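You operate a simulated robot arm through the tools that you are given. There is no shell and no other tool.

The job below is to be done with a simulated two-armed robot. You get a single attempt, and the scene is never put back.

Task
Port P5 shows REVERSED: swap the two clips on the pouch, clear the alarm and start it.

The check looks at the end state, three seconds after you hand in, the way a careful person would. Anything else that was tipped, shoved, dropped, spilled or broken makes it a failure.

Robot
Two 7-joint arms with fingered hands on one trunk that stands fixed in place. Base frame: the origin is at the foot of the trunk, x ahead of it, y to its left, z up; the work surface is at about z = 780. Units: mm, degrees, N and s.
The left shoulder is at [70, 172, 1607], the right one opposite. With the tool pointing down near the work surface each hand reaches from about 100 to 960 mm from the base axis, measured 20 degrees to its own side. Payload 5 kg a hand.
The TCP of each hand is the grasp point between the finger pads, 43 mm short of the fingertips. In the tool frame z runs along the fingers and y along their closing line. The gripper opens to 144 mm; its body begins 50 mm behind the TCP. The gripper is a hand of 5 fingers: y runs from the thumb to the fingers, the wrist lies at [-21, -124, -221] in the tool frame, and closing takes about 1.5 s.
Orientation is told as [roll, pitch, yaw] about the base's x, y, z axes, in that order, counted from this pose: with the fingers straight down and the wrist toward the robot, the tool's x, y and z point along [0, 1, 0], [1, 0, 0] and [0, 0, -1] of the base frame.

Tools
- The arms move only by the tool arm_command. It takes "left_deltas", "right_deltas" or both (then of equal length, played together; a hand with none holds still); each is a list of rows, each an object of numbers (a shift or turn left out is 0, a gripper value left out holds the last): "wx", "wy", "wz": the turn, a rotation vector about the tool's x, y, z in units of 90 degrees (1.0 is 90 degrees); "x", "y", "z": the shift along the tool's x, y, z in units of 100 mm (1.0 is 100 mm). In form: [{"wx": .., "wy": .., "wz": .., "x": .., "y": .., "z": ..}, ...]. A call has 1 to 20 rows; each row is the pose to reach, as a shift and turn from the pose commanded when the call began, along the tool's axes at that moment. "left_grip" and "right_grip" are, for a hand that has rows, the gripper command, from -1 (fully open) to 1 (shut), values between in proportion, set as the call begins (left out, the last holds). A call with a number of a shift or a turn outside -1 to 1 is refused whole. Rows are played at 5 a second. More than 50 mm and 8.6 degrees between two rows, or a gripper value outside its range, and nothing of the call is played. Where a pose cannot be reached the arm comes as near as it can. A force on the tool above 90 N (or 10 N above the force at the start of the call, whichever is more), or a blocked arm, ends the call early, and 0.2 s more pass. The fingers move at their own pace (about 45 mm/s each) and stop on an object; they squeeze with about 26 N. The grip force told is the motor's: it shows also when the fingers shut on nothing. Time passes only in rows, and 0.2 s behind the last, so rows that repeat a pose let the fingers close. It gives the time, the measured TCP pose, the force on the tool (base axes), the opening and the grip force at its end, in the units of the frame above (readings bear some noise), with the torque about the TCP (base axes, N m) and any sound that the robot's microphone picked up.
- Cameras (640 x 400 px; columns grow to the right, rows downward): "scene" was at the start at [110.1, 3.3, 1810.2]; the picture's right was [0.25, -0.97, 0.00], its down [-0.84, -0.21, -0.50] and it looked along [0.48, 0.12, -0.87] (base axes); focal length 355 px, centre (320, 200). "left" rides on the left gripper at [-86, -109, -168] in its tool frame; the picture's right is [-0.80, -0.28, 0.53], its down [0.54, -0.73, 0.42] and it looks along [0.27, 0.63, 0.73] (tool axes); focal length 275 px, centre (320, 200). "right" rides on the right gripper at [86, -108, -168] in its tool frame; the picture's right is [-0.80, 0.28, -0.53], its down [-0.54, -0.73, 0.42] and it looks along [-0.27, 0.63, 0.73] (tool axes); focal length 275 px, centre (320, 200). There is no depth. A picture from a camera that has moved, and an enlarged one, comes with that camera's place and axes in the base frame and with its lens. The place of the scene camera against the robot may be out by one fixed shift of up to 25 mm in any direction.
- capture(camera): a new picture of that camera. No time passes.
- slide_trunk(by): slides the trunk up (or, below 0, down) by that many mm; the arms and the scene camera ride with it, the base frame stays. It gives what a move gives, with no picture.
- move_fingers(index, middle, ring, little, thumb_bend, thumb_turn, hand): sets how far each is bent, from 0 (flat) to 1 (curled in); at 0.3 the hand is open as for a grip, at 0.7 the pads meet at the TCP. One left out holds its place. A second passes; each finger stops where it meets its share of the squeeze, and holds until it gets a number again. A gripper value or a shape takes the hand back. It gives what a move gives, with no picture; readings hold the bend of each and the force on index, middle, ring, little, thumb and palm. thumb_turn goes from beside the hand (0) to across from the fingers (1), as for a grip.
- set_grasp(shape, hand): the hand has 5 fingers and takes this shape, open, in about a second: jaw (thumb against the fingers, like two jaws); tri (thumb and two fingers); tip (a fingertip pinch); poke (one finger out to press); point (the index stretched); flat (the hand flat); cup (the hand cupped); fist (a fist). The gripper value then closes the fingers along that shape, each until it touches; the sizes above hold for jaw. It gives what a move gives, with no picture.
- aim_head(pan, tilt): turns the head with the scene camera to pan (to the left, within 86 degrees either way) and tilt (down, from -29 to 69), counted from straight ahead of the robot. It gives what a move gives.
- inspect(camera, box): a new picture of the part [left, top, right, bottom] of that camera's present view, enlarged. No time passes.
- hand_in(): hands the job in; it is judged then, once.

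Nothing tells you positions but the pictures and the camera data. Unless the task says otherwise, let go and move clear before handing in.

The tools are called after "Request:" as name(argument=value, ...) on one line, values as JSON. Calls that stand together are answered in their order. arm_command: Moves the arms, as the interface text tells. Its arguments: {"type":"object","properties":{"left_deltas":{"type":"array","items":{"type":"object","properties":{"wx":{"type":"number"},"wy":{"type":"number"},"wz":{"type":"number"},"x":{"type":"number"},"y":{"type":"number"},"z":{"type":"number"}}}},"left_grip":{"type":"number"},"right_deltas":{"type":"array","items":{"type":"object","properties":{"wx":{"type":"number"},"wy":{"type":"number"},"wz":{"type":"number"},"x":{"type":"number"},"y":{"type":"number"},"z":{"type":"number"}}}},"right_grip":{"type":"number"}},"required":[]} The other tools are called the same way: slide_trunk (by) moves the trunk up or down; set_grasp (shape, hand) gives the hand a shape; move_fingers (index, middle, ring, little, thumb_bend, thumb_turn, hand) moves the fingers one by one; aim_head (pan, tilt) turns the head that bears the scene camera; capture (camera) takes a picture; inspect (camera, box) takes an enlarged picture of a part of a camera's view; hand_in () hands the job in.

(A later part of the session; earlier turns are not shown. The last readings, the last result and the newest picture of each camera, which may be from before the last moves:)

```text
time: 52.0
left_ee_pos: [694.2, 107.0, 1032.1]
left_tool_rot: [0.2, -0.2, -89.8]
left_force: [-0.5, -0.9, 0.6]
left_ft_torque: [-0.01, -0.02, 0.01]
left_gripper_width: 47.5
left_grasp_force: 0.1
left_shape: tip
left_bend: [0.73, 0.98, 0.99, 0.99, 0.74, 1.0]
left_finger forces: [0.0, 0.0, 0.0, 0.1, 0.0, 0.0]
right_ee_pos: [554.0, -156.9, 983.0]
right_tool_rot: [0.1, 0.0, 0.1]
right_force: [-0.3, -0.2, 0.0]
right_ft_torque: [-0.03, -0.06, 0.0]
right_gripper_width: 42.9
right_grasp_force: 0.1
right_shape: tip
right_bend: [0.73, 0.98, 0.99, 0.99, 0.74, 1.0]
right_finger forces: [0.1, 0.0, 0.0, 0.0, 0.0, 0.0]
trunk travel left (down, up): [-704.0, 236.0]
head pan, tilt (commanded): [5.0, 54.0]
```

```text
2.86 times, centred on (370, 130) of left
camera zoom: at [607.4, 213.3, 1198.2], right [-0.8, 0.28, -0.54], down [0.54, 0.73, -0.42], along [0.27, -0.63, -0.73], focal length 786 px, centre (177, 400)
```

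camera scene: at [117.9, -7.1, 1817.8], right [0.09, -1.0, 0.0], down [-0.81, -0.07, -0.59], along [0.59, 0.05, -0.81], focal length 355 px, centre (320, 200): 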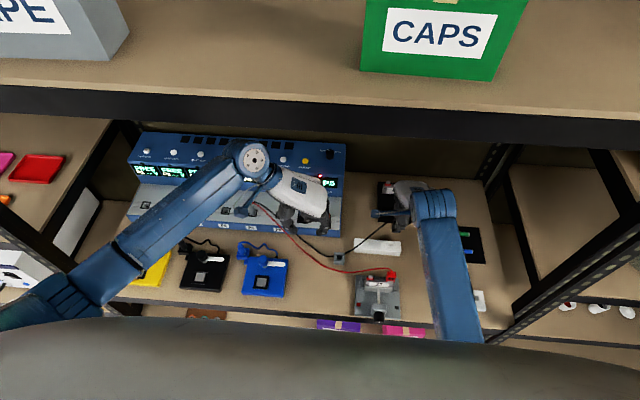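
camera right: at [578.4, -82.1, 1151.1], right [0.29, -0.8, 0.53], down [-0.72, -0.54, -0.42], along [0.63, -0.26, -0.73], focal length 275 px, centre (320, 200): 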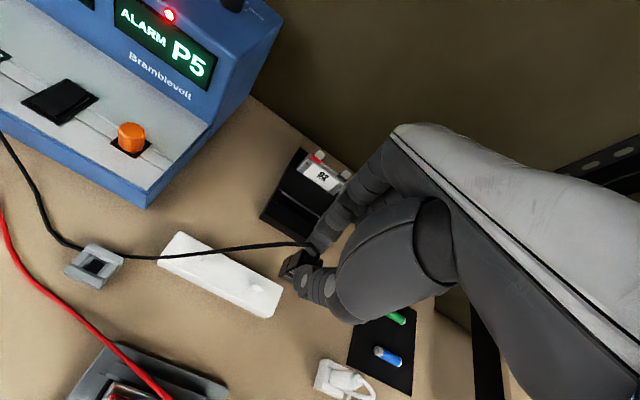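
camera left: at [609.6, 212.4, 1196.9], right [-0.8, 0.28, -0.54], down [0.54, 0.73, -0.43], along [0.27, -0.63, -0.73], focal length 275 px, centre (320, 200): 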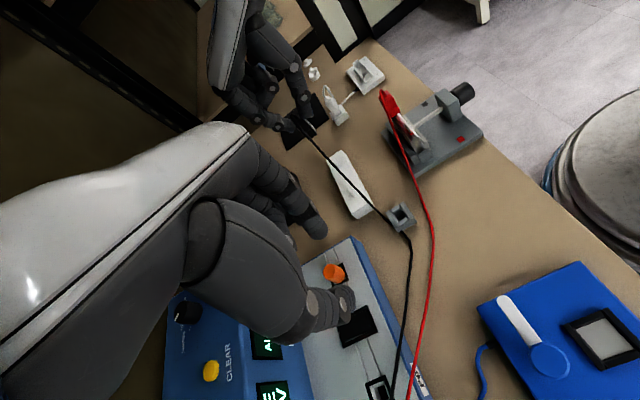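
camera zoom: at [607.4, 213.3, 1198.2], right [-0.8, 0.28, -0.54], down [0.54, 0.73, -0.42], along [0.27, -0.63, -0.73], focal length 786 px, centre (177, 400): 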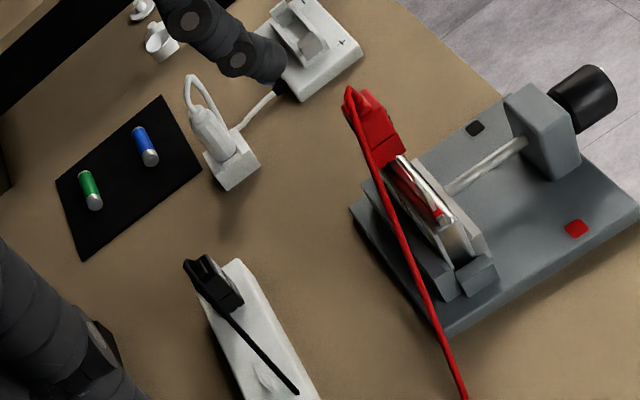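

Request:
inspect(camera="right", box=[240, 240, 290, 290])

Request:
inspect(camera="right", box=[290, 256, 340, 306])

Request:
inspect(camera="left", box=[370, 80, 420, 150])

```text
8.00 times, centred on (265, 265) of right
camera zoom: at [445.4, -70.5, 1151.6], right [0.28, -0.8, 0.53], down [-0.72, -0.54, -0.42], along [0.63, -0.27, -0.73], focal length 2202 px, centre (760, -320)
```

zoom: 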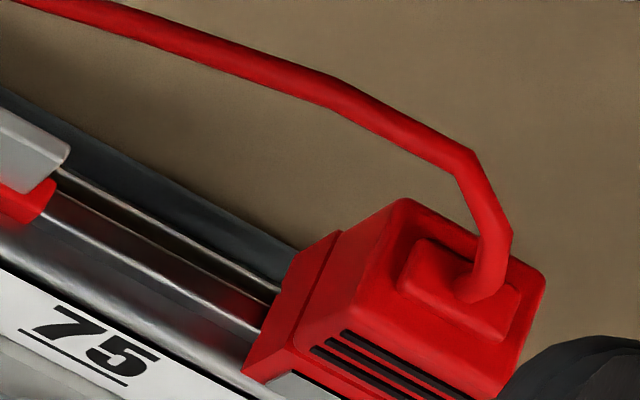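

```text
8.00 times, centred on (315, 281) of right
camera zoom: at [445.4, -70.5, 1151.6], right [0.28, -0.8, 0.53], down [-0.72, -0.54, -0.42], along [0.63, -0.27, -0.73], focal length 2202 px, centre (360, -448)
```

zoom: 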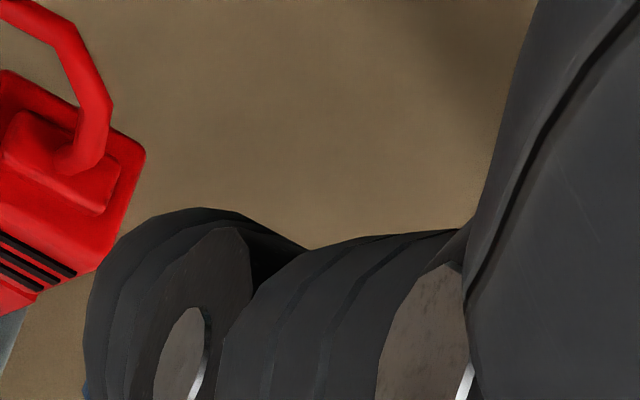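

```text
5.71 times, centred on (395, 115) of left
camera zoom: at [607.4, 213.3, 1198.2], right [-0.8, 0.28, -0.54], down [0.54, 0.73, -0.42], along [0.27, -0.63, -0.73], focal length 1573 px, centre (-109, 686)
```

zoom: 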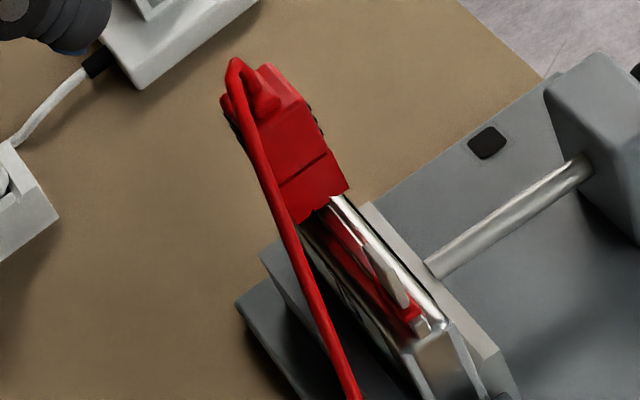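

Request:
inspect(camera="right", box=[200, 240, 264, 280])

Request:
inspect(camera="right", box=[244, 258, 308, 298])

Request:
inspect(camera="left", box=[380, 110, 428, 140])

```text
10.00 times, centred on (232, 260) of right
camera zoom: at [445.4, -70.5, 1151.6], right [0.28, -0.8, 0.53], down [-0.72, -0.54, -0.42], along [0.63, -0.27, -0.73], focal length 2753 px, centre (1200, -400)
```

zoom: 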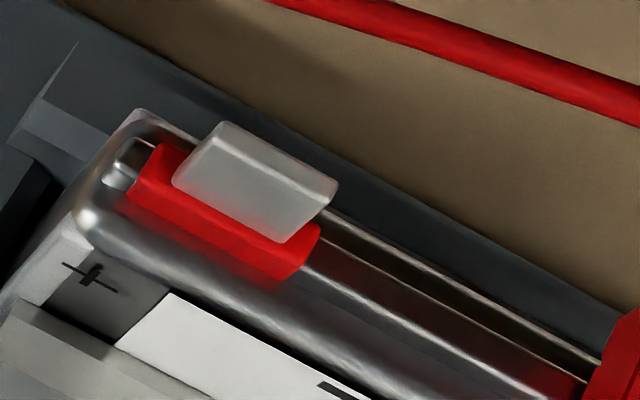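

```text
10.00 times, centred on (276, 278) of right
camera zoom: at [445.4, -70.5, 1151.6], right [0.28, -0.8, 0.53], down [-0.72, -0.54, -0.42], along [0.63, -0.27, -0.73], focal length 2753 px, centre (760, -580)
```

zoom: 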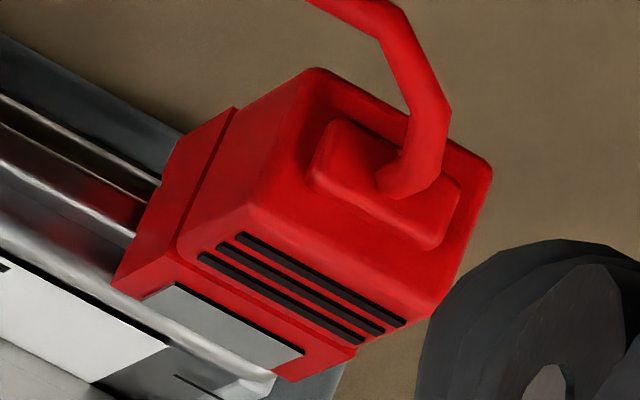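

```text
13.33 times, centred on (404, 125) of left
camera zoom: at [607.4, 213.3, 1198.2], right [-0.8, 0.28, -0.54], down [0.54, 0.73, -0.42], along [0.27, -0.63, -0.73], focal length 3670 px, centre (-800, 1200)
```

zoom: 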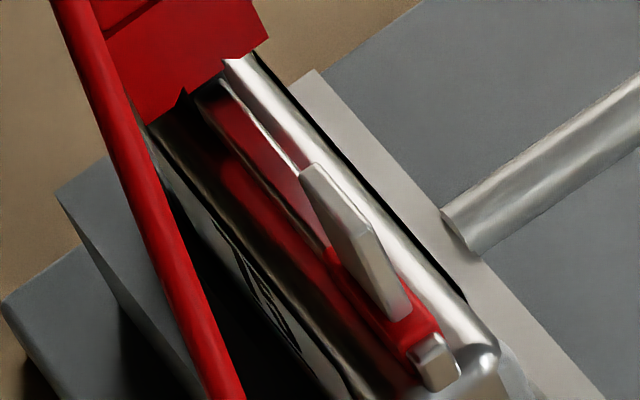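

The left tab is bare with its top at about (555.7, −101, 869). Using the same relative grip as for black, I lower around the red clip.

Request:
arm_command(right_deltas=[{"x": 0.02, "y": -0.003, "z": 0.1}, {"x": 0.02, "y": -0.003, "z": 0.2}, {"x": 0.02, "y": -0.003, "z": 0.3}, {"x": 0.02, "y": -0.003, "z": 0.4}])

Request:
inspect(camera="left", box=[320, 40, 440, 150])

Request:
inspect(camera="right", box=[240, 190, 380, 310])

```text
time: 53.0
left_ee_pos: [696.0, 104.8, 1030.2]
left_tool_rot: [0.0, -0.3, -89.8]
left_force: [-0.2, -0.4, -1.1]
left_ft_torque: [-0.01, -0.02, -0.03]
left_gripper_width: 47.7
left_grasp_force: 0.2
left_shape: tip
left_bend: [0.73, 0.98, 0.99, 0.99, 0.74, 1.0]
left_finger forces: [0.1, 0.1, 0.0, 0.1, 0.0, 0.1]
right_ee_pos: [556.0, -155.5, 941.6]
right_tool_rot: [0.0, 0.1, 0.1]
right_force: [0.5, -0.2, -0.1]
right_ft_torque: [-0.02, 0.0, 0.02]
right_gripper_width: 43.1
right_grasp_force: 0.0
right_shape: tip
right_bend: [0.73, 0.98, 0.99, 0.99, 0.74, 1.0]
right_finger forces: [0.0, 0.0, 0.0, 0.1, 0.1, 0.0]
trunk travel left (down, up): [-704.0, 236.0]
head pan, tilt (commanded): [5.0, 54.0]
```

```text
3.64 times, centred on (380, 95) of left
camera zoom: at [609.1, 213.0, 1197.3], right [-0.8, 0.28, -0.54], down [0.54, 0.73, -0.43], along [0.27, -0.63, -0.73], focal length 1001 px, centre (102, 582)
```

zoom: 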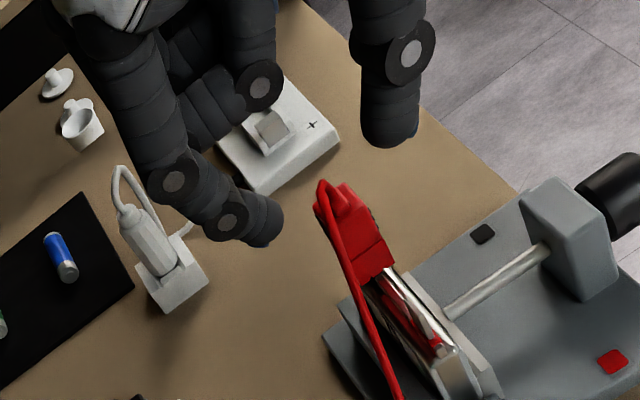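

```text
3.33 times, centred on (310, 250) of right
camera zoom: at [447.1, -68.9, 1110.6], right [0.29, -0.8, 0.53], down [-0.73, -0.54, -0.42], along [0.63, -0.27, -0.73], focal length 918 px, centre (353, 33)
```

zoom: 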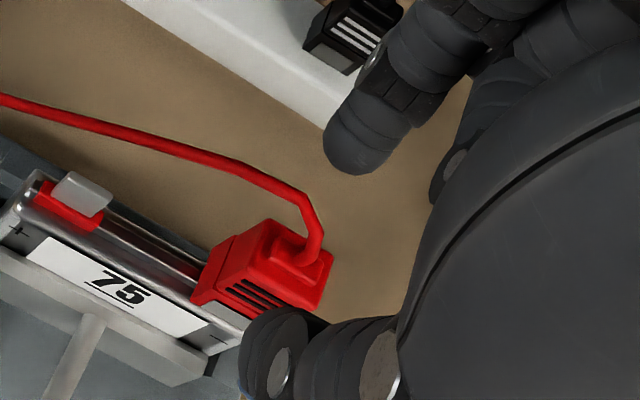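

Request:
arm_command(right_deltas=[{"z": 0.06}, {"z": 0.12}, {"z": 0.2}])

Request:
inspect(camera="left", box=[330, 60, 430, 140])

Request:
inspect(camera="right", box=[260, 190, 360, 290])

```text
time: 53.8
left_ee_pos: [694.8, 104.5, 1030.5]
left_tool_rot: [0.1, -0.2, -89.8]
left_force: [0.3, 0.2, 0.1]
left_ft_torque: [0.0, -0.01, 0.01]
left_gripper_width: 47.7
left_grasp_force: 0.0
left_shape: tip
left_bend: [0.73, 0.98, 0.99, 0.99, 0.74, 1.0]
left_finger forces: [0.1, 0.0, 0.1, 0.0, 0.0, 0.0]
right_ee_pos: [555.4, -155.4, 923.3]
right_tool_rot: [0.1, -0.1, 0.2]
right_force: [0.0, 0.4, -0.2]
right_ft_torque: [0.02, 0.01, 0.0]
right_gripper_width: 43.0
right_grasp_force: 0.0
right_shape: tip
right_bend: [0.73, 0.98, 0.99, 0.99, 0.74, 1.0]
right_finger forces: [0.0, 0.1, 0.1, 0.1, 0.1, 0.0]
trunk travel left (down, up): [-704.0, 236.0]
head pan, tilt (commanded): [5.0, 54.0]
```

```text
5.00 times, centred on (380, 100) of left
camera zoom: at [608.7, 213.0, 1197.5], right [-0.8, 0.28, -0.54], down [0.54, 0.73, -0.42], along [0.27, -0.63, -0.73], focal length 1376 px, centre (20, 700)
```

zoom: 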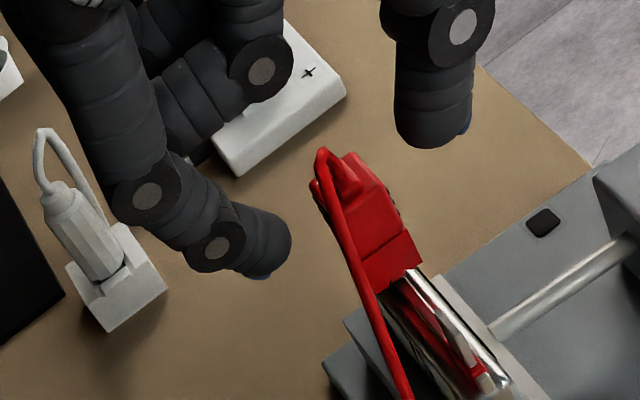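

```text
4.00 times, centred on (310, 240) of right
camera zoom: at [447.3, -69.3, 1092.1], right [0.29, -0.8, 0.53], down [-0.73, -0.54, -0.42], along [0.63, -0.27, -0.73], focal length 1101 px, centre (360, 40)
```

zoom: 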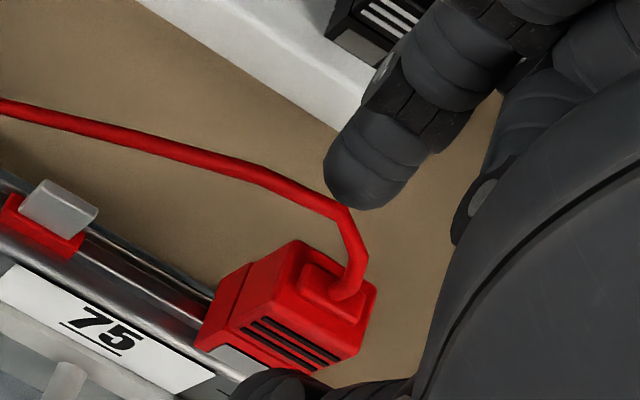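

Request:
arm_command(right_deltas=[{}, {}, {}, {}, {}, {}], right_grip=1.0)

Request:
inspect(camera="left", box=[330, 60, 430, 140])

Request:
inspect(camera="right", box=[260, 190, 360, 290])

```text
time: 55.2
left_ee_pos: [696.1, 105.2, 1031.9]
left_tool_rot: [0.1, -0.2, -89.8]
left_force: [-0.9, -0.4, 0.0]
left_ft_torque: [-0.01, 0.0, 0.05]
left_gripper_width: 47.7
left_grasp_force: 0.0
left_shape: tip
left_bend: [0.73, 0.98, 0.99, 0.99, 0.74, 1.0]
left_finger forces: [0.0, 0.0, 0.0, 0.0, 0.0, 0.0]
right_ee_pos: [556.9, -155.7, 924.1]
right_tool_rot: [0.2, -0.1, 0.1]
right_force: [1.0, -0.1, 0.7]
right_ft_torque: [-0.04, -0.02, 0.02]
right_gripper_width: 11.4
right_grasp_force: 26.0
right_shape: tip
right_bend: [0.71, 1.0, 1.0, 1.0, 0.73, 1.0]
right_finger forces: [19.9, 0.0, 0.0, 0.0, 18.7, 0.0]
trunk travel left (down, up): [-704.0, 236.0]
head pan, tilt (commanded): [5.0, 54.0]
```

```text
5.00 times, centred on (380, 100) of left
camera zoom: at [608.8, 213.0, 1197.4], right [-0.8, 0.28, -0.54], down [0.54, 0.73, -0.43], along [0.27, -0.63, -0.73], focal length 1376 px, centre (20, 700)
```

zoom: 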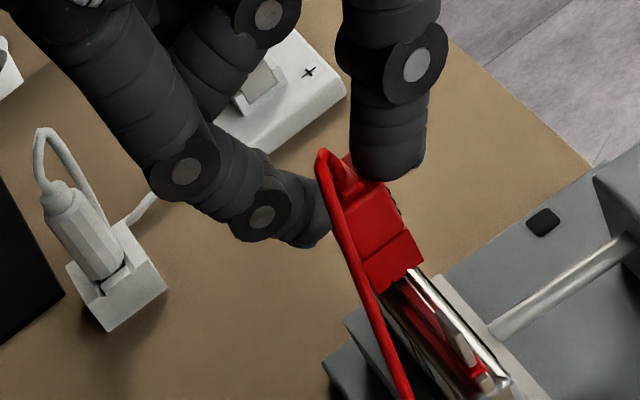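

```text
4.00 times, centred on (310, 240) of right
camera zoom: at [447.4, -69.2, 1091.9], right [0.29, -0.8, 0.53], down [-0.73, -0.54, -0.42], along [0.63, -0.27, -0.73], focal length 1101 px, centre (360, 40)
```

zoom: 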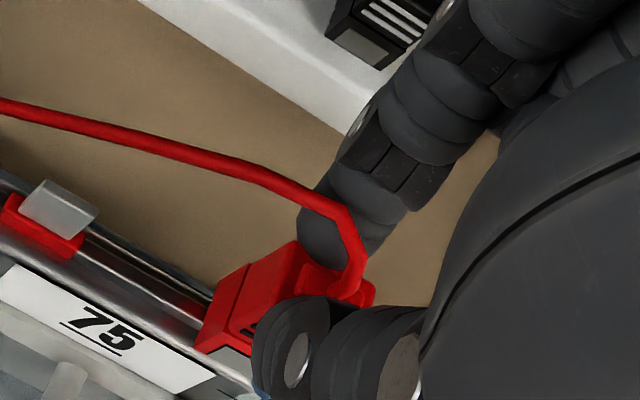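

Gripped (about 19 N per finger). I lift slowly.

Request:
arm_command(right_deltas=[{"z": -0.02}, {"z": -0.04}, {"z": -0.06}, {"z": -0.08}])

Request:
arm_command(right_deltas=[{"z": -0.05}, {"z": -0.1}, {"z": -0.15}, {"z": -0.2}])

Request:
inspect(camera="left", box=[330, 60, 430, 140])

Request:
inspect(camera="right", box=[220, 200, 360, 310])

```text
time: 56.2
left_ee_pos: [695.0, 104.5, 1032.1]
left_tool_rot: [0.1, -0.2, -89.9]
left_force: [-0.1, -0.3, 0.7]
left_ft_torque: [-0.01, -0.06, 0.02]
left_gripper_width: 47.4
left_grasp_force: 0.2
left_shape: tip
left_bend: [0.73, 0.98, 0.99, 0.99, 0.74, 1.0]
left_finger forces: [0.0, 0.0, 0.0, 0.0, 0.0, 0.0]
right_ee_pos: [555.2, -155.7, 930.5]
right_tool_rot: [0.1, 0.1, 0.1]
right_force: [0.5, 0.6, -2.1]
right_ft_torque: [0.05, -0.07, -0.01]
right_gripper_width: 10.7
right_grasp_force: 25.9
right_shape: tip
right_bend: [0.71, 1.0, 1.0, 1.0, 0.75, 1.0]
right_finger forces: [20.1, 0.1, 0.0, 0.0, 16.7, 0.0]
trunk travel left (down, up): [-704.0, 236.0]
head pan, tilt (commanded): [5.0, 54.0]
```

```text
time: 57.2
left_ee_pos: [695.0, 105.2, 1031.0]
left_tool_rot: [0.1, -0.2, -89.8]
left_force: [0.5, 0.3, -0.3]
left_ft_torque: [0.01, -0.01, -0.03]
left_gripper_width: 47.7
left_grasp_force: 0.1
left_shape: tip
left_bend: [0.73, 0.98, 0.99, 0.99, 0.74, 1.0]
left_finger forces: [0.0, 0.0, 0.0, 0.0, 0.0, 0.0]
right_ee_pos: [556.7, -155.7, 951.8]
right_tool_rot: [0.1, 0.0, 0.0]
right_force: [0.3, 0.7, -0.1]
right_ft_torque: [-0.01, 0.0, 0.01]
right_gripper_width: 11.0
right_grasp_force: 25.9
right_shape: tip
right_bend: [0.71, 1.0, 1.0, 1.0, 0.75, 1.0]
right_finger forces: [17.1, 0.0, 0.1, 0.0, 17.1, 0.1]
trunk travel left (down, up): [-704.0, 236.0]
head pan, tilt (commanded): [5.0, 54.0]
```

```text
5.00 times, centred on (380, 100) of left
camera zoom: at [608.9, 213.0, 1197.4], right [-0.8, 0.28, -0.54], down [0.54, 0.73, -0.43], along [0.27, -0.63, -0.73], focal length 1376 px, centre (20, 700)
```

zoom: 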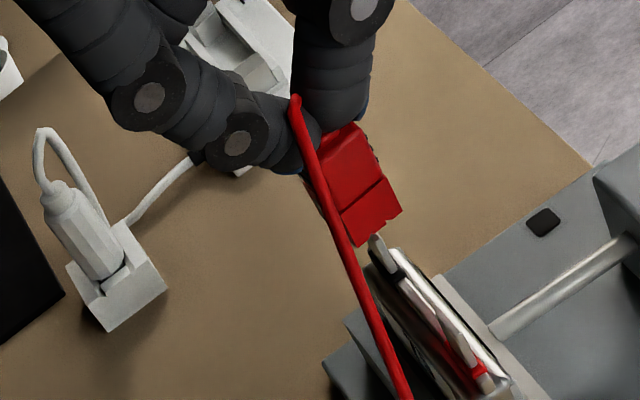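

```text
3.64 times, centred on (290, 255) of right
camera zoom: at [448.2, -68.6, 1119.6], right [0.29, -0.8, 0.53], down [-0.72, -0.54, -0.42], along [0.63, -0.27, -0.73], focal length 1001 px, centre (429, 0)
```

zoom: 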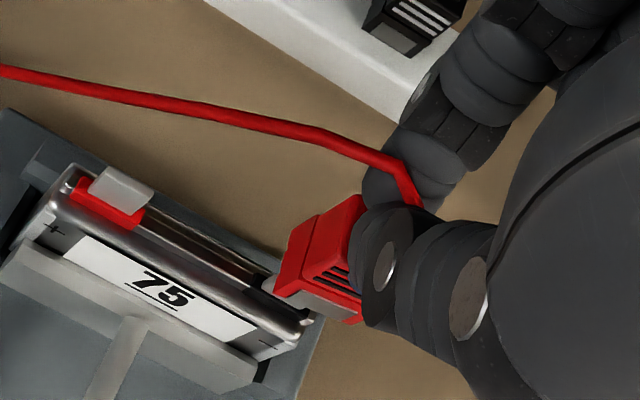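

Request:
inspect(camera="left", box=[365, 70, 413, 110])

Request:
inspect(camera="right", box=[270, 240, 330, 290])

```text
10.00 times, centred on (389, 90) of left
camera zoom: at [608.9, 213.0, 1197.4], right [-0.8, 0.28, -0.54], down [0.54, 0.73, -0.43], along [0.27, -0.63, -0.73], focal length 2753 px, centre (-370, 1300)
```

zoom: 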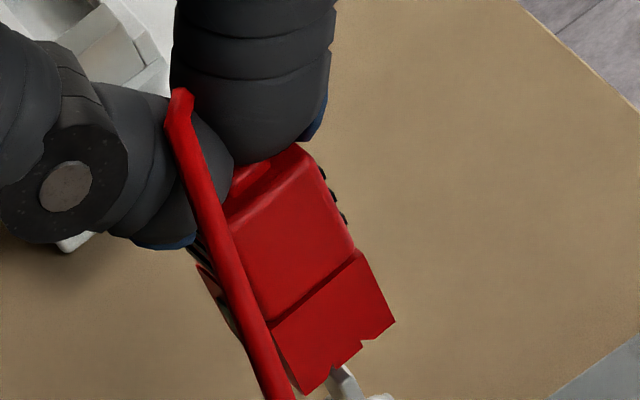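

```text
8.00 times, centred on (300, 265) of right
camera zoom: at [448.2, -68.6, 1119.6], right [0.29, -0.8, 0.53], down [-0.72, -0.54, -0.42], along [0.63, -0.27, -0.73], focal length 2202 px, centre (480, -320)
```

zoom: 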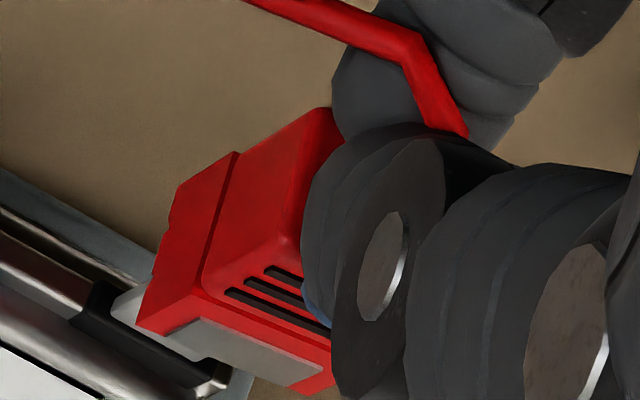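

The red clip came off but slid to the very top of the pinch, which is a weak grip. I'll lower it back onto its tab, then regrip a few millimetres lower.

Request:
arm_command(right_deltas=[{"z": 0.02}, {"z": 0.05}, {"z": 0.08}])

Request:
inspect(camera="left", box=[365, 70, 413, 110])

```text
time: 58.0
left_ee_pos: [694.5, 105.0, 1030.6]
left_tool_rot: [0.0, -0.2, -89.8]
left_force: [0.3, 0.1, 0.1]
left_ft_torque: [0.01, 0.0, -0.02]
left_gripper_width: 47.4
left_grasp_force: 0.0
left_shape: tip
left_bend: [0.73, 0.98, 0.99, 0.99, 0.74, 1.0]
left_finger forces: [0.0, 0.0, 0.0, 0.0, 0.0, 0.1]
right_ee_pos: [555.9, -155.9, 942.4]
right_tool_rot: [0.1, -0.1, 0.1]
right_force: [-0.3, 0.4, -0.8]
right_ft_torque: [0.02, -0.03, 0.0]
right_gripper_width: 10.8
right_grasp_force: 26.4
right_shape: tip
right_bend: [0.71, 1.0, 1.0, 1.0, 0.75, 1.0]
right_finger forces: [17.2, 0.0, 0.0, 0.0, 17.2, 0.0]
trunk travel left (down, up): [-704.0, 236.0]
head pan, tilt (commanded): [5.0, 54.0]
```

```text
10.00 times, centred on (389, 90) of left
camera zoom: at [608.8, 213.0, 1197.4], right [-0.8, 0.28, -0.54], down [0.54, 0.73, -0.43], along [0.27, -0.63, -0.73], focal length 2753 px, centre (-370, 1300)
```

zoom: 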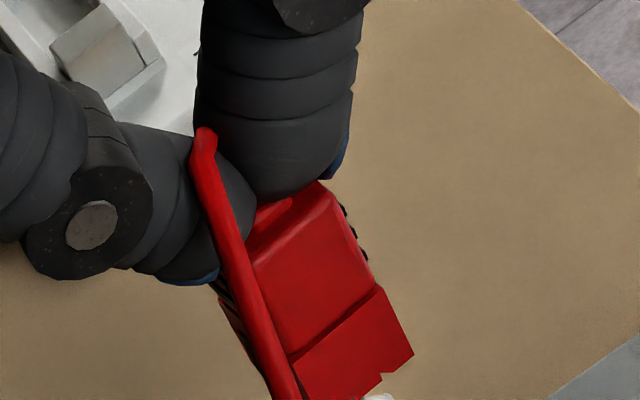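

Request:
arm_command(right_deltas=[{"z": 0.02}, {"z": 0.04}])

Request:
inspect(camera="left", box=[375, 80, 423, 120])

Request:
inspect(camera="right", box=[270, 240, 330, 290])

```text
time: 58.6
left_ee_pos: [695.4, 105.1, 1031.3]
left_tool_rot: [0.0, -0.2, -89.8]
left_force: [-0.1, -0.5, 0.2]
left_ft_torque: [0.0, 0.02, 0.0]
left_gripper_width: 47.8
left_grasp_force: 0.0
left_shape: tip
left_bend: [0.73, 0.98, 0.99, 0.99, 0.74, 1.0]
left_finger forces: [0.0, 0.0, 0.0, 0.0, 0.0, 0.1]
right_ee_pos: [555.4, -155.3, 938.6]
right_tool_rot: [0.1, 0.0, 0.1]
right_force: [1.2, 0.1, 0.1]
right_ft_torque: [-0.03, -0.09, 0.0]
right_gripper_width: 11.0
right_grasp_force: 25.5
right_shape: tip
right_bend: [0.71, 1.0, 1.0, 1.0, 0.75, 1.0]
right_finger forces: [17.8, 0.1, 0.1, 0.0, 16.8, 0.0]
trunk travel left (down, up): [-704.0, 236.0]
head pan, tilt (commanded): [5.0, 54.0]
```

```text
10.00 times, centred on (399, 100) of left
camera zoom: at [608.9, 213.0, 1197.4], right [-0.8, 0.28, -0.54], down [0.54, 0.73, -0.43], along [0.27, -0.63, -0.73], focal length 2753 px, centre (-470, 1200)
```

zoom: 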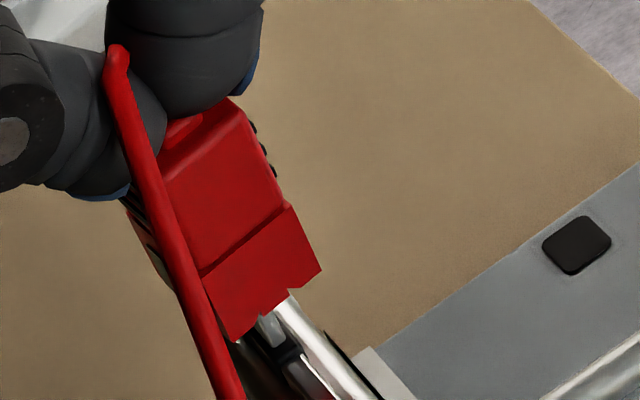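

```text
8.00 times, centred on (300, 265) of right
camera zoom: at [447.5, -68.9, 1107.2], right [0.29, -0.8, 0.53], down [-0.73, -0.54, -0.42], along [0.63, -0.27, -0.73], focal length 2202 px, centre (480, -320)
```

zoom: 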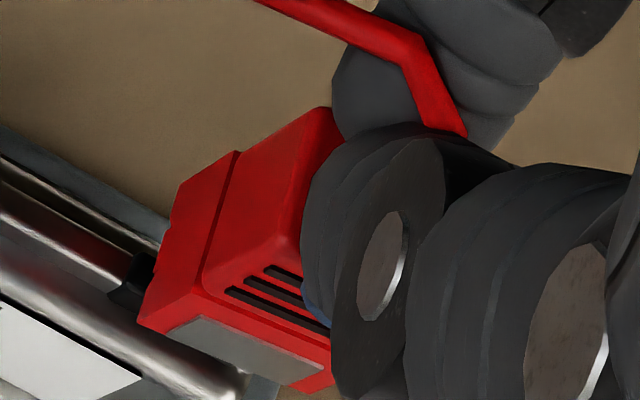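

Request:
arm_command(right_deltas=[{"z": 0.015}, {"z": 0.03}])

Request:
arm_command(right_deltas=[{"z": 0.015}, {"z": 0.03}])

Request:
inspect(camera="left", box=[375, 80, 423, 120])

Request:
inspect(camera="right", box=[270, 240, 330, 290])

```text
time: 59.2
left_ee_pos: [695.0, 105.2, 1031.5]
left_tool_rot: [0.1, -0.2, -89.8]
left_force: [-0.4, -0.2, 0.4]
left_ft_torque: [0.02, 0.01, -0.03]
left_gripper_width: 47.3
left_grasp_force: 0.0
left_shape: tip
left_bend: [0.73, 0.98, 0.99, 0.99, 0.74, 1.0]
left_finger forces: [0.1, 0.0, 0.0, 0.1, 0.0, 0.0]
right_ee_pos: [555.2, -154.4, 935.8]
right_tool_rot: [0.1, 0.0, 0.2]
right_force: [1.1, 0.4, 2.7]
right_ft_torque: [-0.01, -0.07, 0.0]
right_gripper_width: 10.8
right_grasp_force: 26.1
right_shape: tip
right_bend: [0.71, 1.0, 1.0, 1.0, 0.75, 1.0]
right_finger forces: [18.2, 0.0, 0.1, 0.0, 16.9, 0.1]
trunk travel left (down, up): [-704.0, 236.0]
head pan, tilt (commanded): [5.0, 54.0]
```

```text
time: 59.8
left_ee_pos: [694.8, 105.0, 1032.1]
left_tool_rot: [0.1, -0.2, -89.8]
left_force: [0.7, -0.3, -0.3]
left_ft_torque: [0.0, 0.0, 0.01]
left_gripper_width: 47.5
left_grasp_force: 0.0
left_shape: tip
left_bend: [0.73, 0.98, 0.99, 0.99, 0.74, 1.0]
left_finger forces: [0.0, 0.1, 0.0, 0.0, 0.0, 0.1]
right_ee_pos: [555.8, -153.9, 933.0]
right_tool_rot: [0.1, 0.1, 0.1]
right_force: [1.6, 1.0, 1.4]
right_ft_torque: [0.03, -0.08, 0.03]
right_gripper_width: 10.9
right_grasp_force: 26.0
right_shape: tip
right_bend: [0.71, 1.0, 1.0, 1.0, 0.75, 1.0]
right_finger forces: [18.5, 0.1, 0.0, 0.0, 0.0, 0.1]
trunk travel left (down, up): [-704.0, 236.0]
head pan, tilt (commanded): [5.0, 54.0]
```

```text
10.00 times, centred on (399, 100) of left
camera zoom: at [608.8, 213.1, 1197.4], right [-0.8, 0.28, -0.54], down [0.54, 0.73, -0.43], along [0.27, -0.63, -0.73], focal length 2753 px, centre (-470, 1200)
```

zoom: 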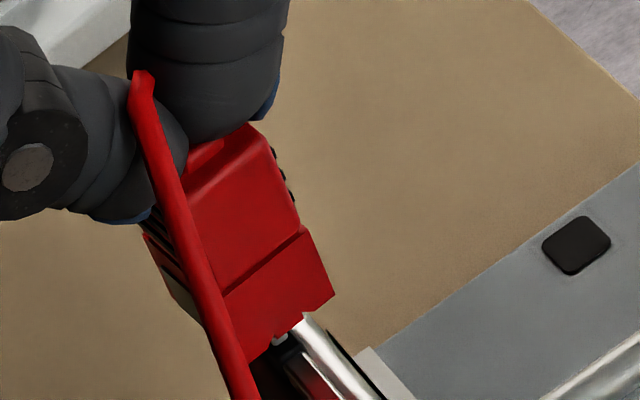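

```text
8.00 times, centred on (300, 265) of right
camera zoom: at [446.5, -68.6, 1100.9], right [0.29, -0.8, 0.53], down [-0.73, -0.54, -0.42], along [0.63, -0.27, -0.73], focal length 2202 px, centre (480, -320)
```

zoom: 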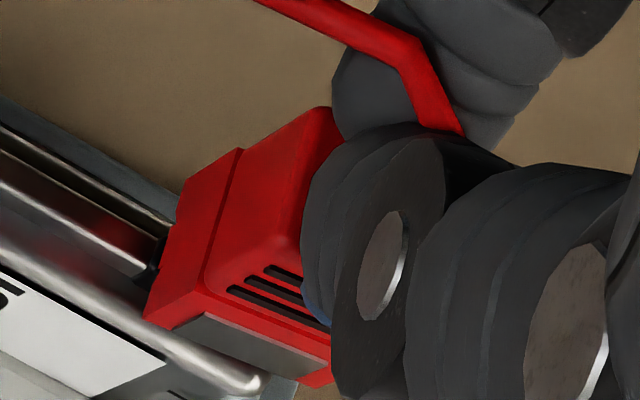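

Request:
arm_command(right_deltas=[{"z": 0.02}, {"z": 0.04}])

Request:
inspect(camera="right", box=[270, 240, 330, 290])

```text
time: 60.4
left_ee_pos: [695.3, 104.8, 1031.7]
left_tool_rot: [0.1, -0.3, -89.8]
left_force: [-1.2, 0.5, -0.4]
left_ft_torque: [0.0, 0.03, 0.01]
left_gripper_width: 47.8
left_grasp_force: 0.1
left_shape: tip
left_bend: [0.73, 0.98, 0.99, 0.99, 0.74, 1.0]
left_finger forces: [0.0, 0.0, 0.0, 0.0, 0.0, 0.0]
right_ee_pos: [555.4, -155.6, 928.8]
right_tool_rot: [0.1, 0.0, 0.1]
right_force: [0.0, -0.6, 2.4]
right_ft_torque: [0.02, 0.04, -0.01]
right_gripper_width: 10.9
right_grasp_force: 25.8
right_shape: tip
right_bend: [0.71, 1.0, 1.0, 1.0, 0.75, 1.0]
right_finger forces: [17.8, 0.0, 0.0, 0.1, 17.3, 0.1]
trunk travel left (down, up): [-704.0, 236.0]
head pan, tilt (commanded): [5.0, 54.0]
```

```text
8.00 times, centred on (300, 265) of right
camera zoom: at [446.9, -68.9, 1096.6], right [0.29, -0.8, 0.53], down [-0.73, -0.54, -0.42], along [0.63, -0.27, -0.73], focal length 2202 px, centre (480, -320)
```

zoom: 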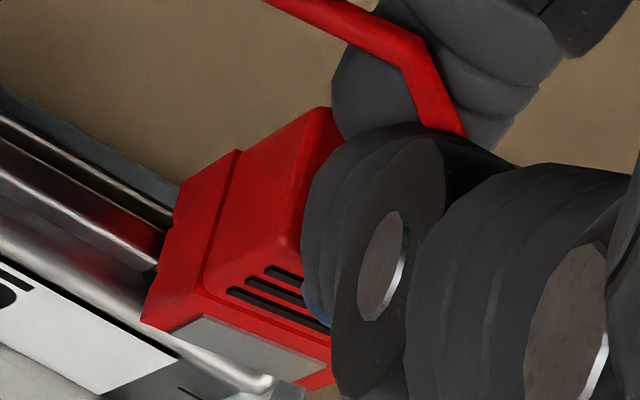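

Back on the tab. I open, go lower by about 10 mm and regrip.

Request:
arm_command(right_deltas=[{}, {}, {}, {}], right_grip=0.4)

Request:
arm_command(right_deltas=[{"z": 0.04}, {"z": 0.08}, {"z": 0.11}])

Request:
inspect(camera="left", box=[350, 70, 430, 140])

Request:
inspect(camera="right", box=[250, 200, 350, 290])

```text
time: 61.4
left_ee_pos: [695.9, 105.1, 1030.3]
left_tool_rot: [0.1, -0.2, -89.8]
left_force: [0.3, -0.1, -0.8]
left_ft_torque: [0.01, -0.03, 0.0]
left_gripper_width: 47.4
left_grasp_force: 0.0
left_shape: tip
left_bend: [0.73, 0.98, 0.99, 0.99, 0.74, 1.0]
left_finger forces: [0.0, 0.1, 0.0, 0.0, 0.1, 0.0]
right_ee_pos: [555.3, -155.1, 929.5]
right_tool_rot: [0.1, -0.1, 0.1]
right_force: [0.3, -0.6, 0.9]
right_ft_torque: [-0.01, -0.01, -0.01]
right_gripper_width: 42.8
right_grasp_force: 0.0
right_shape: tip
right_bend: [0.73, 0.98, 0.99, 0.99, 0.74, 1.0]
right_finger forces: [0.0, 0.1, 0.0, 0.1, 0.1, 0.0]
trunk travel left (down, up): [-704.0, 236.0]
head pan, tilt (commanded): [5.0, 54.0]
```

```text
time: 62.2
left_ee_pos: [695.8, 104.3, 1029.9]
left_tool_rot: [0.1, -0.2, -89.8]
left_force: [0.3, -0.2, -0.2]
left_ft_torque: [-0.01, -0.01, -0.01]
left_gripper_width: 47.5
left_grasp_force: 0.0
left_shape: tip
left_bend: [0.73, 0.98, 0.99, 0.99, 0.74, 1.0]
left_finger forces: [0.0, 0.1, 0.0, 0.0, 0.0, 0.0]
right_ee_pos: [555.8, -155.1, 918.2]
right_tool_rot: [0.1, 0.1, 0.0]
right_force: [-0.2, -0.5, 0.1]
right_ft_torque: [0.04, 0.02, 0.02]
right_gripper_width: 42.7
right_grasp_force: 0.0
right_shape: tip
right_bend: [0.73, 0.98, 0.99, 0.99, 0.74, 1.0]
right_finger forces: [0.0, 0.1, 0.0, 0.1, 0.0, 0.1]
trunk travel left (down, up): [-704.0, 236.0]
head pan, tilt (commanded): [5.0, 54.0]
```

```text
5.71 times, centred on (390, 105) of left
camera zoom: at [608.9, 213.0, 1197.4], right [-0.8, 0.28, -0.54], down [0.54, 0.73, -0.43], along [0.27, -0.63, -0.73], focal length 1573 px, centre (-80, 743)
```

zoom: 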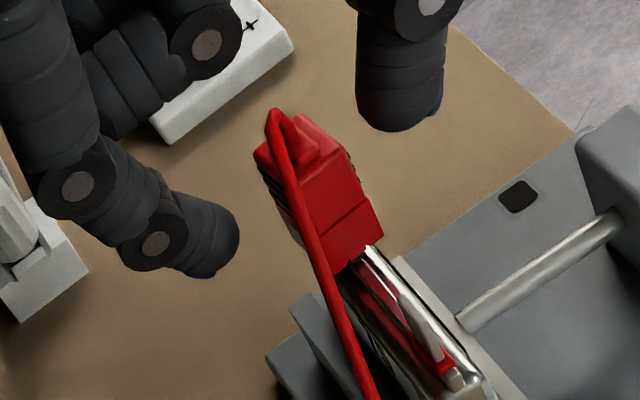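

```text
4.44 times, centred on (300, 245) of right
camera zoom: at [447.8, -68.8, 1085.2], right [0.29, -0.8, 0.53], down [-0.73, -0.54, -0.42], along [0.63, -0.27, -0.73], focal length 1224 px, centre (409, 0)
```

zoom: 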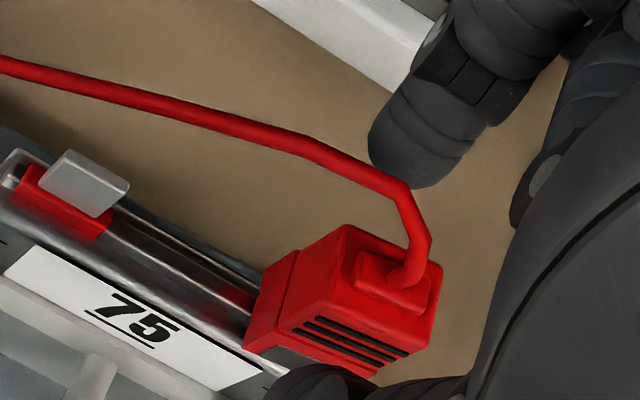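

Request:
inspect(camera="right", box=[276, 246, 324, 290])

Request:
inspect(camera="left", box=[378, 84, 420, 124])

Request:
inspect(camera="scene", box=[340, 250, 420, 320])

```text
9.09 times, centred on (300, 268) of right
camera zoom: at [447.8, -68.8, 1085.2], right [0.29, -0.8, 0.53], down [-0.73, -0.54, -0.42], along [0.63, -0.27, -0.73], focal length 2502 px, centre (502, -418)
```

zoom: 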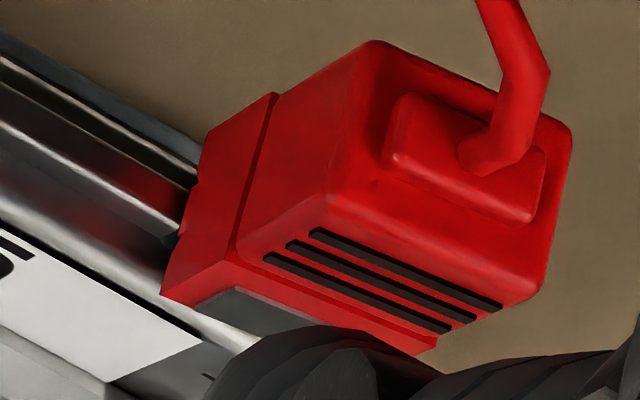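

```text
10.00 times, centred on (399, 104) of left
camera zoom: at [608.9, 213.0, 1197.4], right [-0.8, 0.28, -0.54], down [0.54, 0.73, -0.43], along [0.27, -0.63, -0.73], focal length 2753 px, centre (-470, 1160)
```

zoom: 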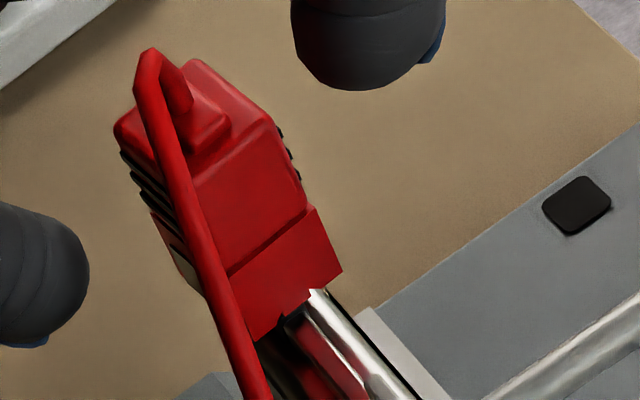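

```text
5.71 times, centred on (380, 285) of scene
camera zoom: at [118.5, -6.7, 1817.8], right [0.09, -1.0, 0.0], down [-0.81, -0.07, -0.59], along [0.59, 0.05, -0.81], focal length 2030 px, centre (-23, -286)
```

zoom: 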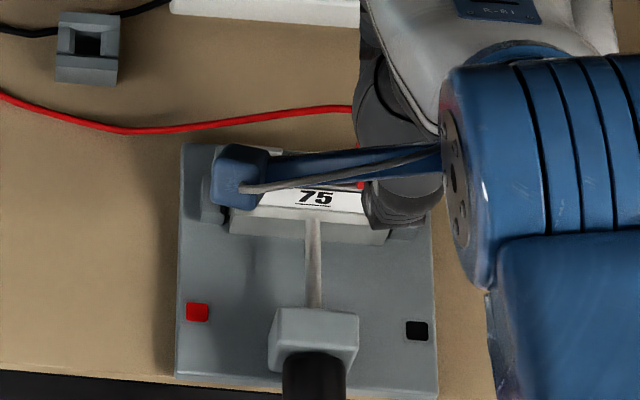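

The clip sits on the tab slightly twisted (about 7°), within the slack. I regrip now at the lower height.

Request:
arm_command(right_deltas=[{}, {}, {}, {}, {}, {}], right_grip=1.0)

Request:
inspect(camera="right", box=[266, 236, 324, 290])

Request:
inspect(camera="left", box=[368, 74, 420, 124])

```text
time: 63.6
left_ee_pos: [695.1, 104.9, 1030.5]
left_tool_rot: [0.0, -0.3, -89.9]
left_force: [0.4, -0.1, 0.0]
left_ft_torque: [0.01, 0.01, -0.01]
left_gripper_width: 47.6
left_grasp_force: 0.1
left_shape: tip
left_bend: [0.73, 0.98, 0.99, 0.99, 0.74, 1.0]
left_finger forces: [0.0, 0.0, 0.0, 0.0, 0.0, 0.1]
right_ee_pos: [555.8, -154.3, 917.5]
right_tool_rot: [0.1, 0.1, 0.1]
right_force: [0.3, 0.2, -0.3]
right_ft_torque: [0.02, -0.01, -0.02]
right_gripper_width: 12.6
right_grasp_force: 25.5
right_shape: tip
right_bend: [0.71, 1.0, 1.0, 1.0, 0.73, 1.0]
right_finger forces: [23.2, 0.1, 0.0, 0.0, 23.1, 0.0]
trunk travel left (down, up): [-704.0, 236.0]
head pan, tilt (commanded): [5.0, 54.0]
```

```text
7.41 times, centred on (295, 263) of right
camera zoom: at [447.8, -68.8, 1085.3], right [0.29, -0.8, 0.53], down [-0.73, -0.54, -0.42], along [0.63, -0.27, -0.73], focal length 2039 px, centre (505, -267)
```

zoom: 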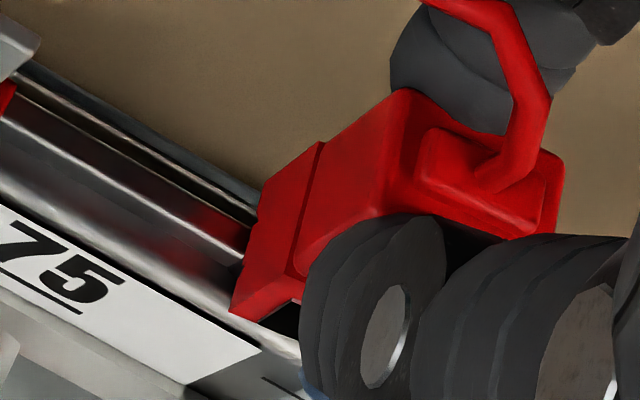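

```text
8.00 times, centred on (394, 99) of left
camera zoom: at [608.9, 213.0, 1197.4], right [-0.8, 0.28, -0.54], down [0.54, 0.73, -0.43], along [0.27, -0.63, -0.73], focal length 2202 px, centre (-272, 1008)
```

zoom: 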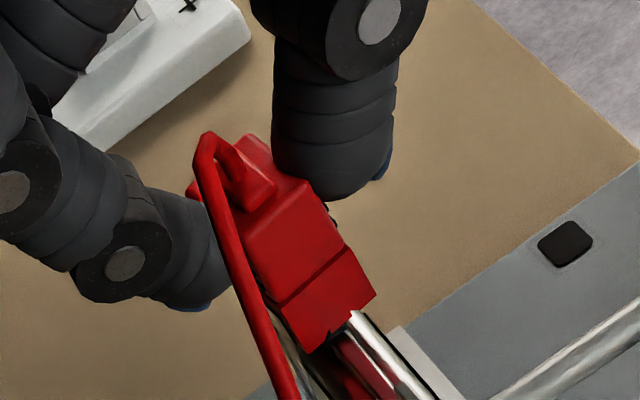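

Firm grip now (23 N each). I lift off slowly.

Request:
arm_command(right_deltas=[{"z": -0.03}, {"z": -0.06}, {"z": -0.09}, {"z": -0.12}])

Request:
arm_command(right_deltas=[{"z": -0.06}, {"z": -0.12}, {"z": -0.18}, {"z": -0.26}])

Request:
inspect(camera="right", box=[266, 236, 324, 290])

Request:
inspect(camera="left", box=[348, 54, 420, 124])

```text
time: 64.6
left_ee_pos: [694.5, 104.6, 1030.9]
left_tool_rot: [0.1, -0.1, -89.8]
left_force: [0.0, -0.6, -0.3]
left_ft_torque: [0.01, -0.01, 0.0]
left_gripper_width: 47.6
left_grasp_force: 0.1
left_shape: tip
left_bend: [0.73, 0.98, 0.99, 0.99, 0.74, 1.0]
left_finger forces: [0.1, 0.1, 0.0, 0.1, 0.1, 0.1]
right_ee_pos: [555.1, -155.8, 930.4]
right_tool_rot: [0.1, -0.1, 0.1]
right_force: [-0.1, 0.1, -1.2]
right_ft_torque: [-0.01, 0.05, -0.01]
right_gripper_width: 13.2
right_grasp_force: 26.0
right_shape: tip
right_bend: [0.71, 1.0, 1.0, 1.0, 0.73, 1.0]
right_finger forces: [23.4, 0.0, 0.1, 0.1, 23.4, 0.0]
trunk travel left (down, up): [-704.0, 236.0]
head pan, tilt (commanded): [5.0, 54.0]
```

```text
time: 65.6
left_ee_pos: [694.6, 105.2, 1030.9]
left_tool_rot: [0.0, -0.1, -89.8]
left_force: [-0.1, 1.0, 0.6]
left_ft_torque: [-0.01, 0.02, 0.02]
left_gripper_width: 47.5
left_grasp_force: 0.1
left_shape: tip
left_bend: [0.73, 0.98, 0.99, 0.99, 0.74, 1.0]
left_finger forces: [0.0, 0.0, 0.1, 0.0, 0.0, 0.0]
right_ee_pos: [556.5, -154.7, 955.8]
right_tool_rot: [0.1, 0.1, 0.1]
right_force: [-0.3, 0.7, 0.4]
right_ft_torque: [0.0, -0.02, -0.02]
right_gripper_width: 13.0
right_grasp_force: 26.4
right_shape: tip
right_bend: [0.71, 1.0, 1.0, 1.0, 0.73, 1.0]
right_finger forces: [23.3, 0.0, 0.0, 0.0, 23.4, 0.1]
trunk travel left (down, up): [-704.0, 236.0]
head pan, tilt (commanded): [5.0, 54.0]
```

```text
7.41 times, centred on (295, 263) of right
camera zoom: at [448.6, -68.6, 1123.8], right [0.29, -0.8, 0.53], down [-0.73, -0.54, -0.42], along [0.63, -0.27, -0.73], focal length 2039 px, centre (505, -267)
```

zoom: 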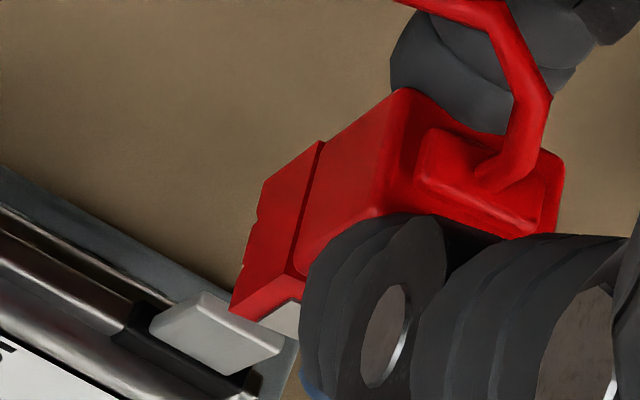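

```text
5.71 times, centred on (384, 89) of left
camera zoom: at [608.9, 213.1, 1197.4], right [-0.8, 0.28, -0.54], down [0.54, 0.73, -0.43], along [0.27, -0.63, -0.73], focal length 1573 px, centre (-46, 834)
```

zoom: 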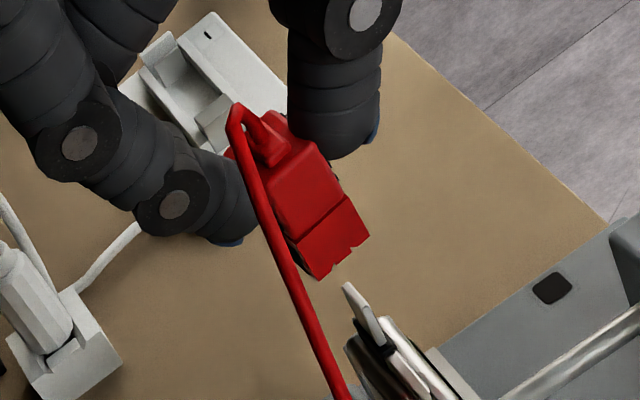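

The red clip is held firmly and clear of the tab (the right tab has a black collar, the left a red one). I raise slightly, shift it over the left tab and untwist the 7° yaw.

Request:
arm_command(right_deltas=[{"z": -0.15}, {"z": -0.15, "x": 0.2, "wz": 0.03}, {"z": -0.15, "x": 0.4, "wz": 0.06}, {"z": -0.15, "x": 0.576, "y": -0.006, "wz": 0.082}, {"z": -0.15, "x": 0.576, "y": -0.006, "wz": 0.082}])

Request:
inspect(camera="right", box=[246, 236, 324, 300])

Request:
inspect(camera="left", box=[358, 64, 430, 144])

```text
time: 66.8
left_ee_pos: [696.0, 103.7, 1032.3]
left_tool_rot: [0.2, -0.2, -89.8]
left_force: [0.4, -1.0, 0.3]
left_ft_torque: [0.03, 0.02, 0.01]
left_gripper_width: 47.6
left_grasp_force: 0.0
left_shape: tip
left_bend: [0.73, 0.98, 0.99, 0.99, 0.74, 1.0]
left_finger forces: [0.0, 0.1, 0.0, 0.1, 0.0, 0.0]
right_ee_pos: [556.8, -119.8, 968.0]
right_tool_rot: [-2.1, -0.4, -6.9]
right_force: [0.5, -0.5, -0.1]
right_ft_torque: [0.04, 0.01, -0.01]
right_gripper_width: 13.0
right_grasp_force: 26.3
right_shape: tip
right_bend: [0.71, 1.0, 1.0, 1.0, 0.73, 1.0]
right_finger forces: [23.4, 0.0, 0.0, 0.0, 23.3, 0.0]
trunk travel left (down, up): [-704.0, 236.0]
head pan, tilt (commanded): [5.0, 54.0]
```

```text
6.25 times, centred on (285, 268) of right
camera zoom: at [459.1, -15.5, 1131.1], right [0.18, -0.8, 0.57], down [-0.78, -0.47, -0.41], along [0.59, -0.37, -0.72], focal length 1720 px, centre (539, -225)
```

zoom: 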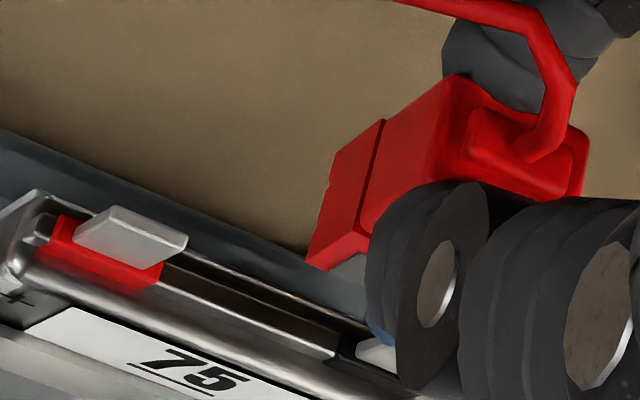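

```text
5.00 times, centred on (394, 104) of left
camera zoom: at [608.9, 212.1, 1197.5], right [-0.8, 0.28, -0.54], down [0.54, 0.73, -0.42], along [0.27, -0.63, -0.73], focal length 1376 px, centre (-50, 680)
```

zoom: 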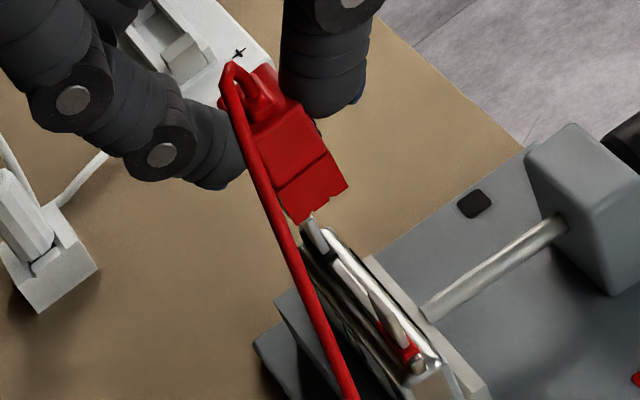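

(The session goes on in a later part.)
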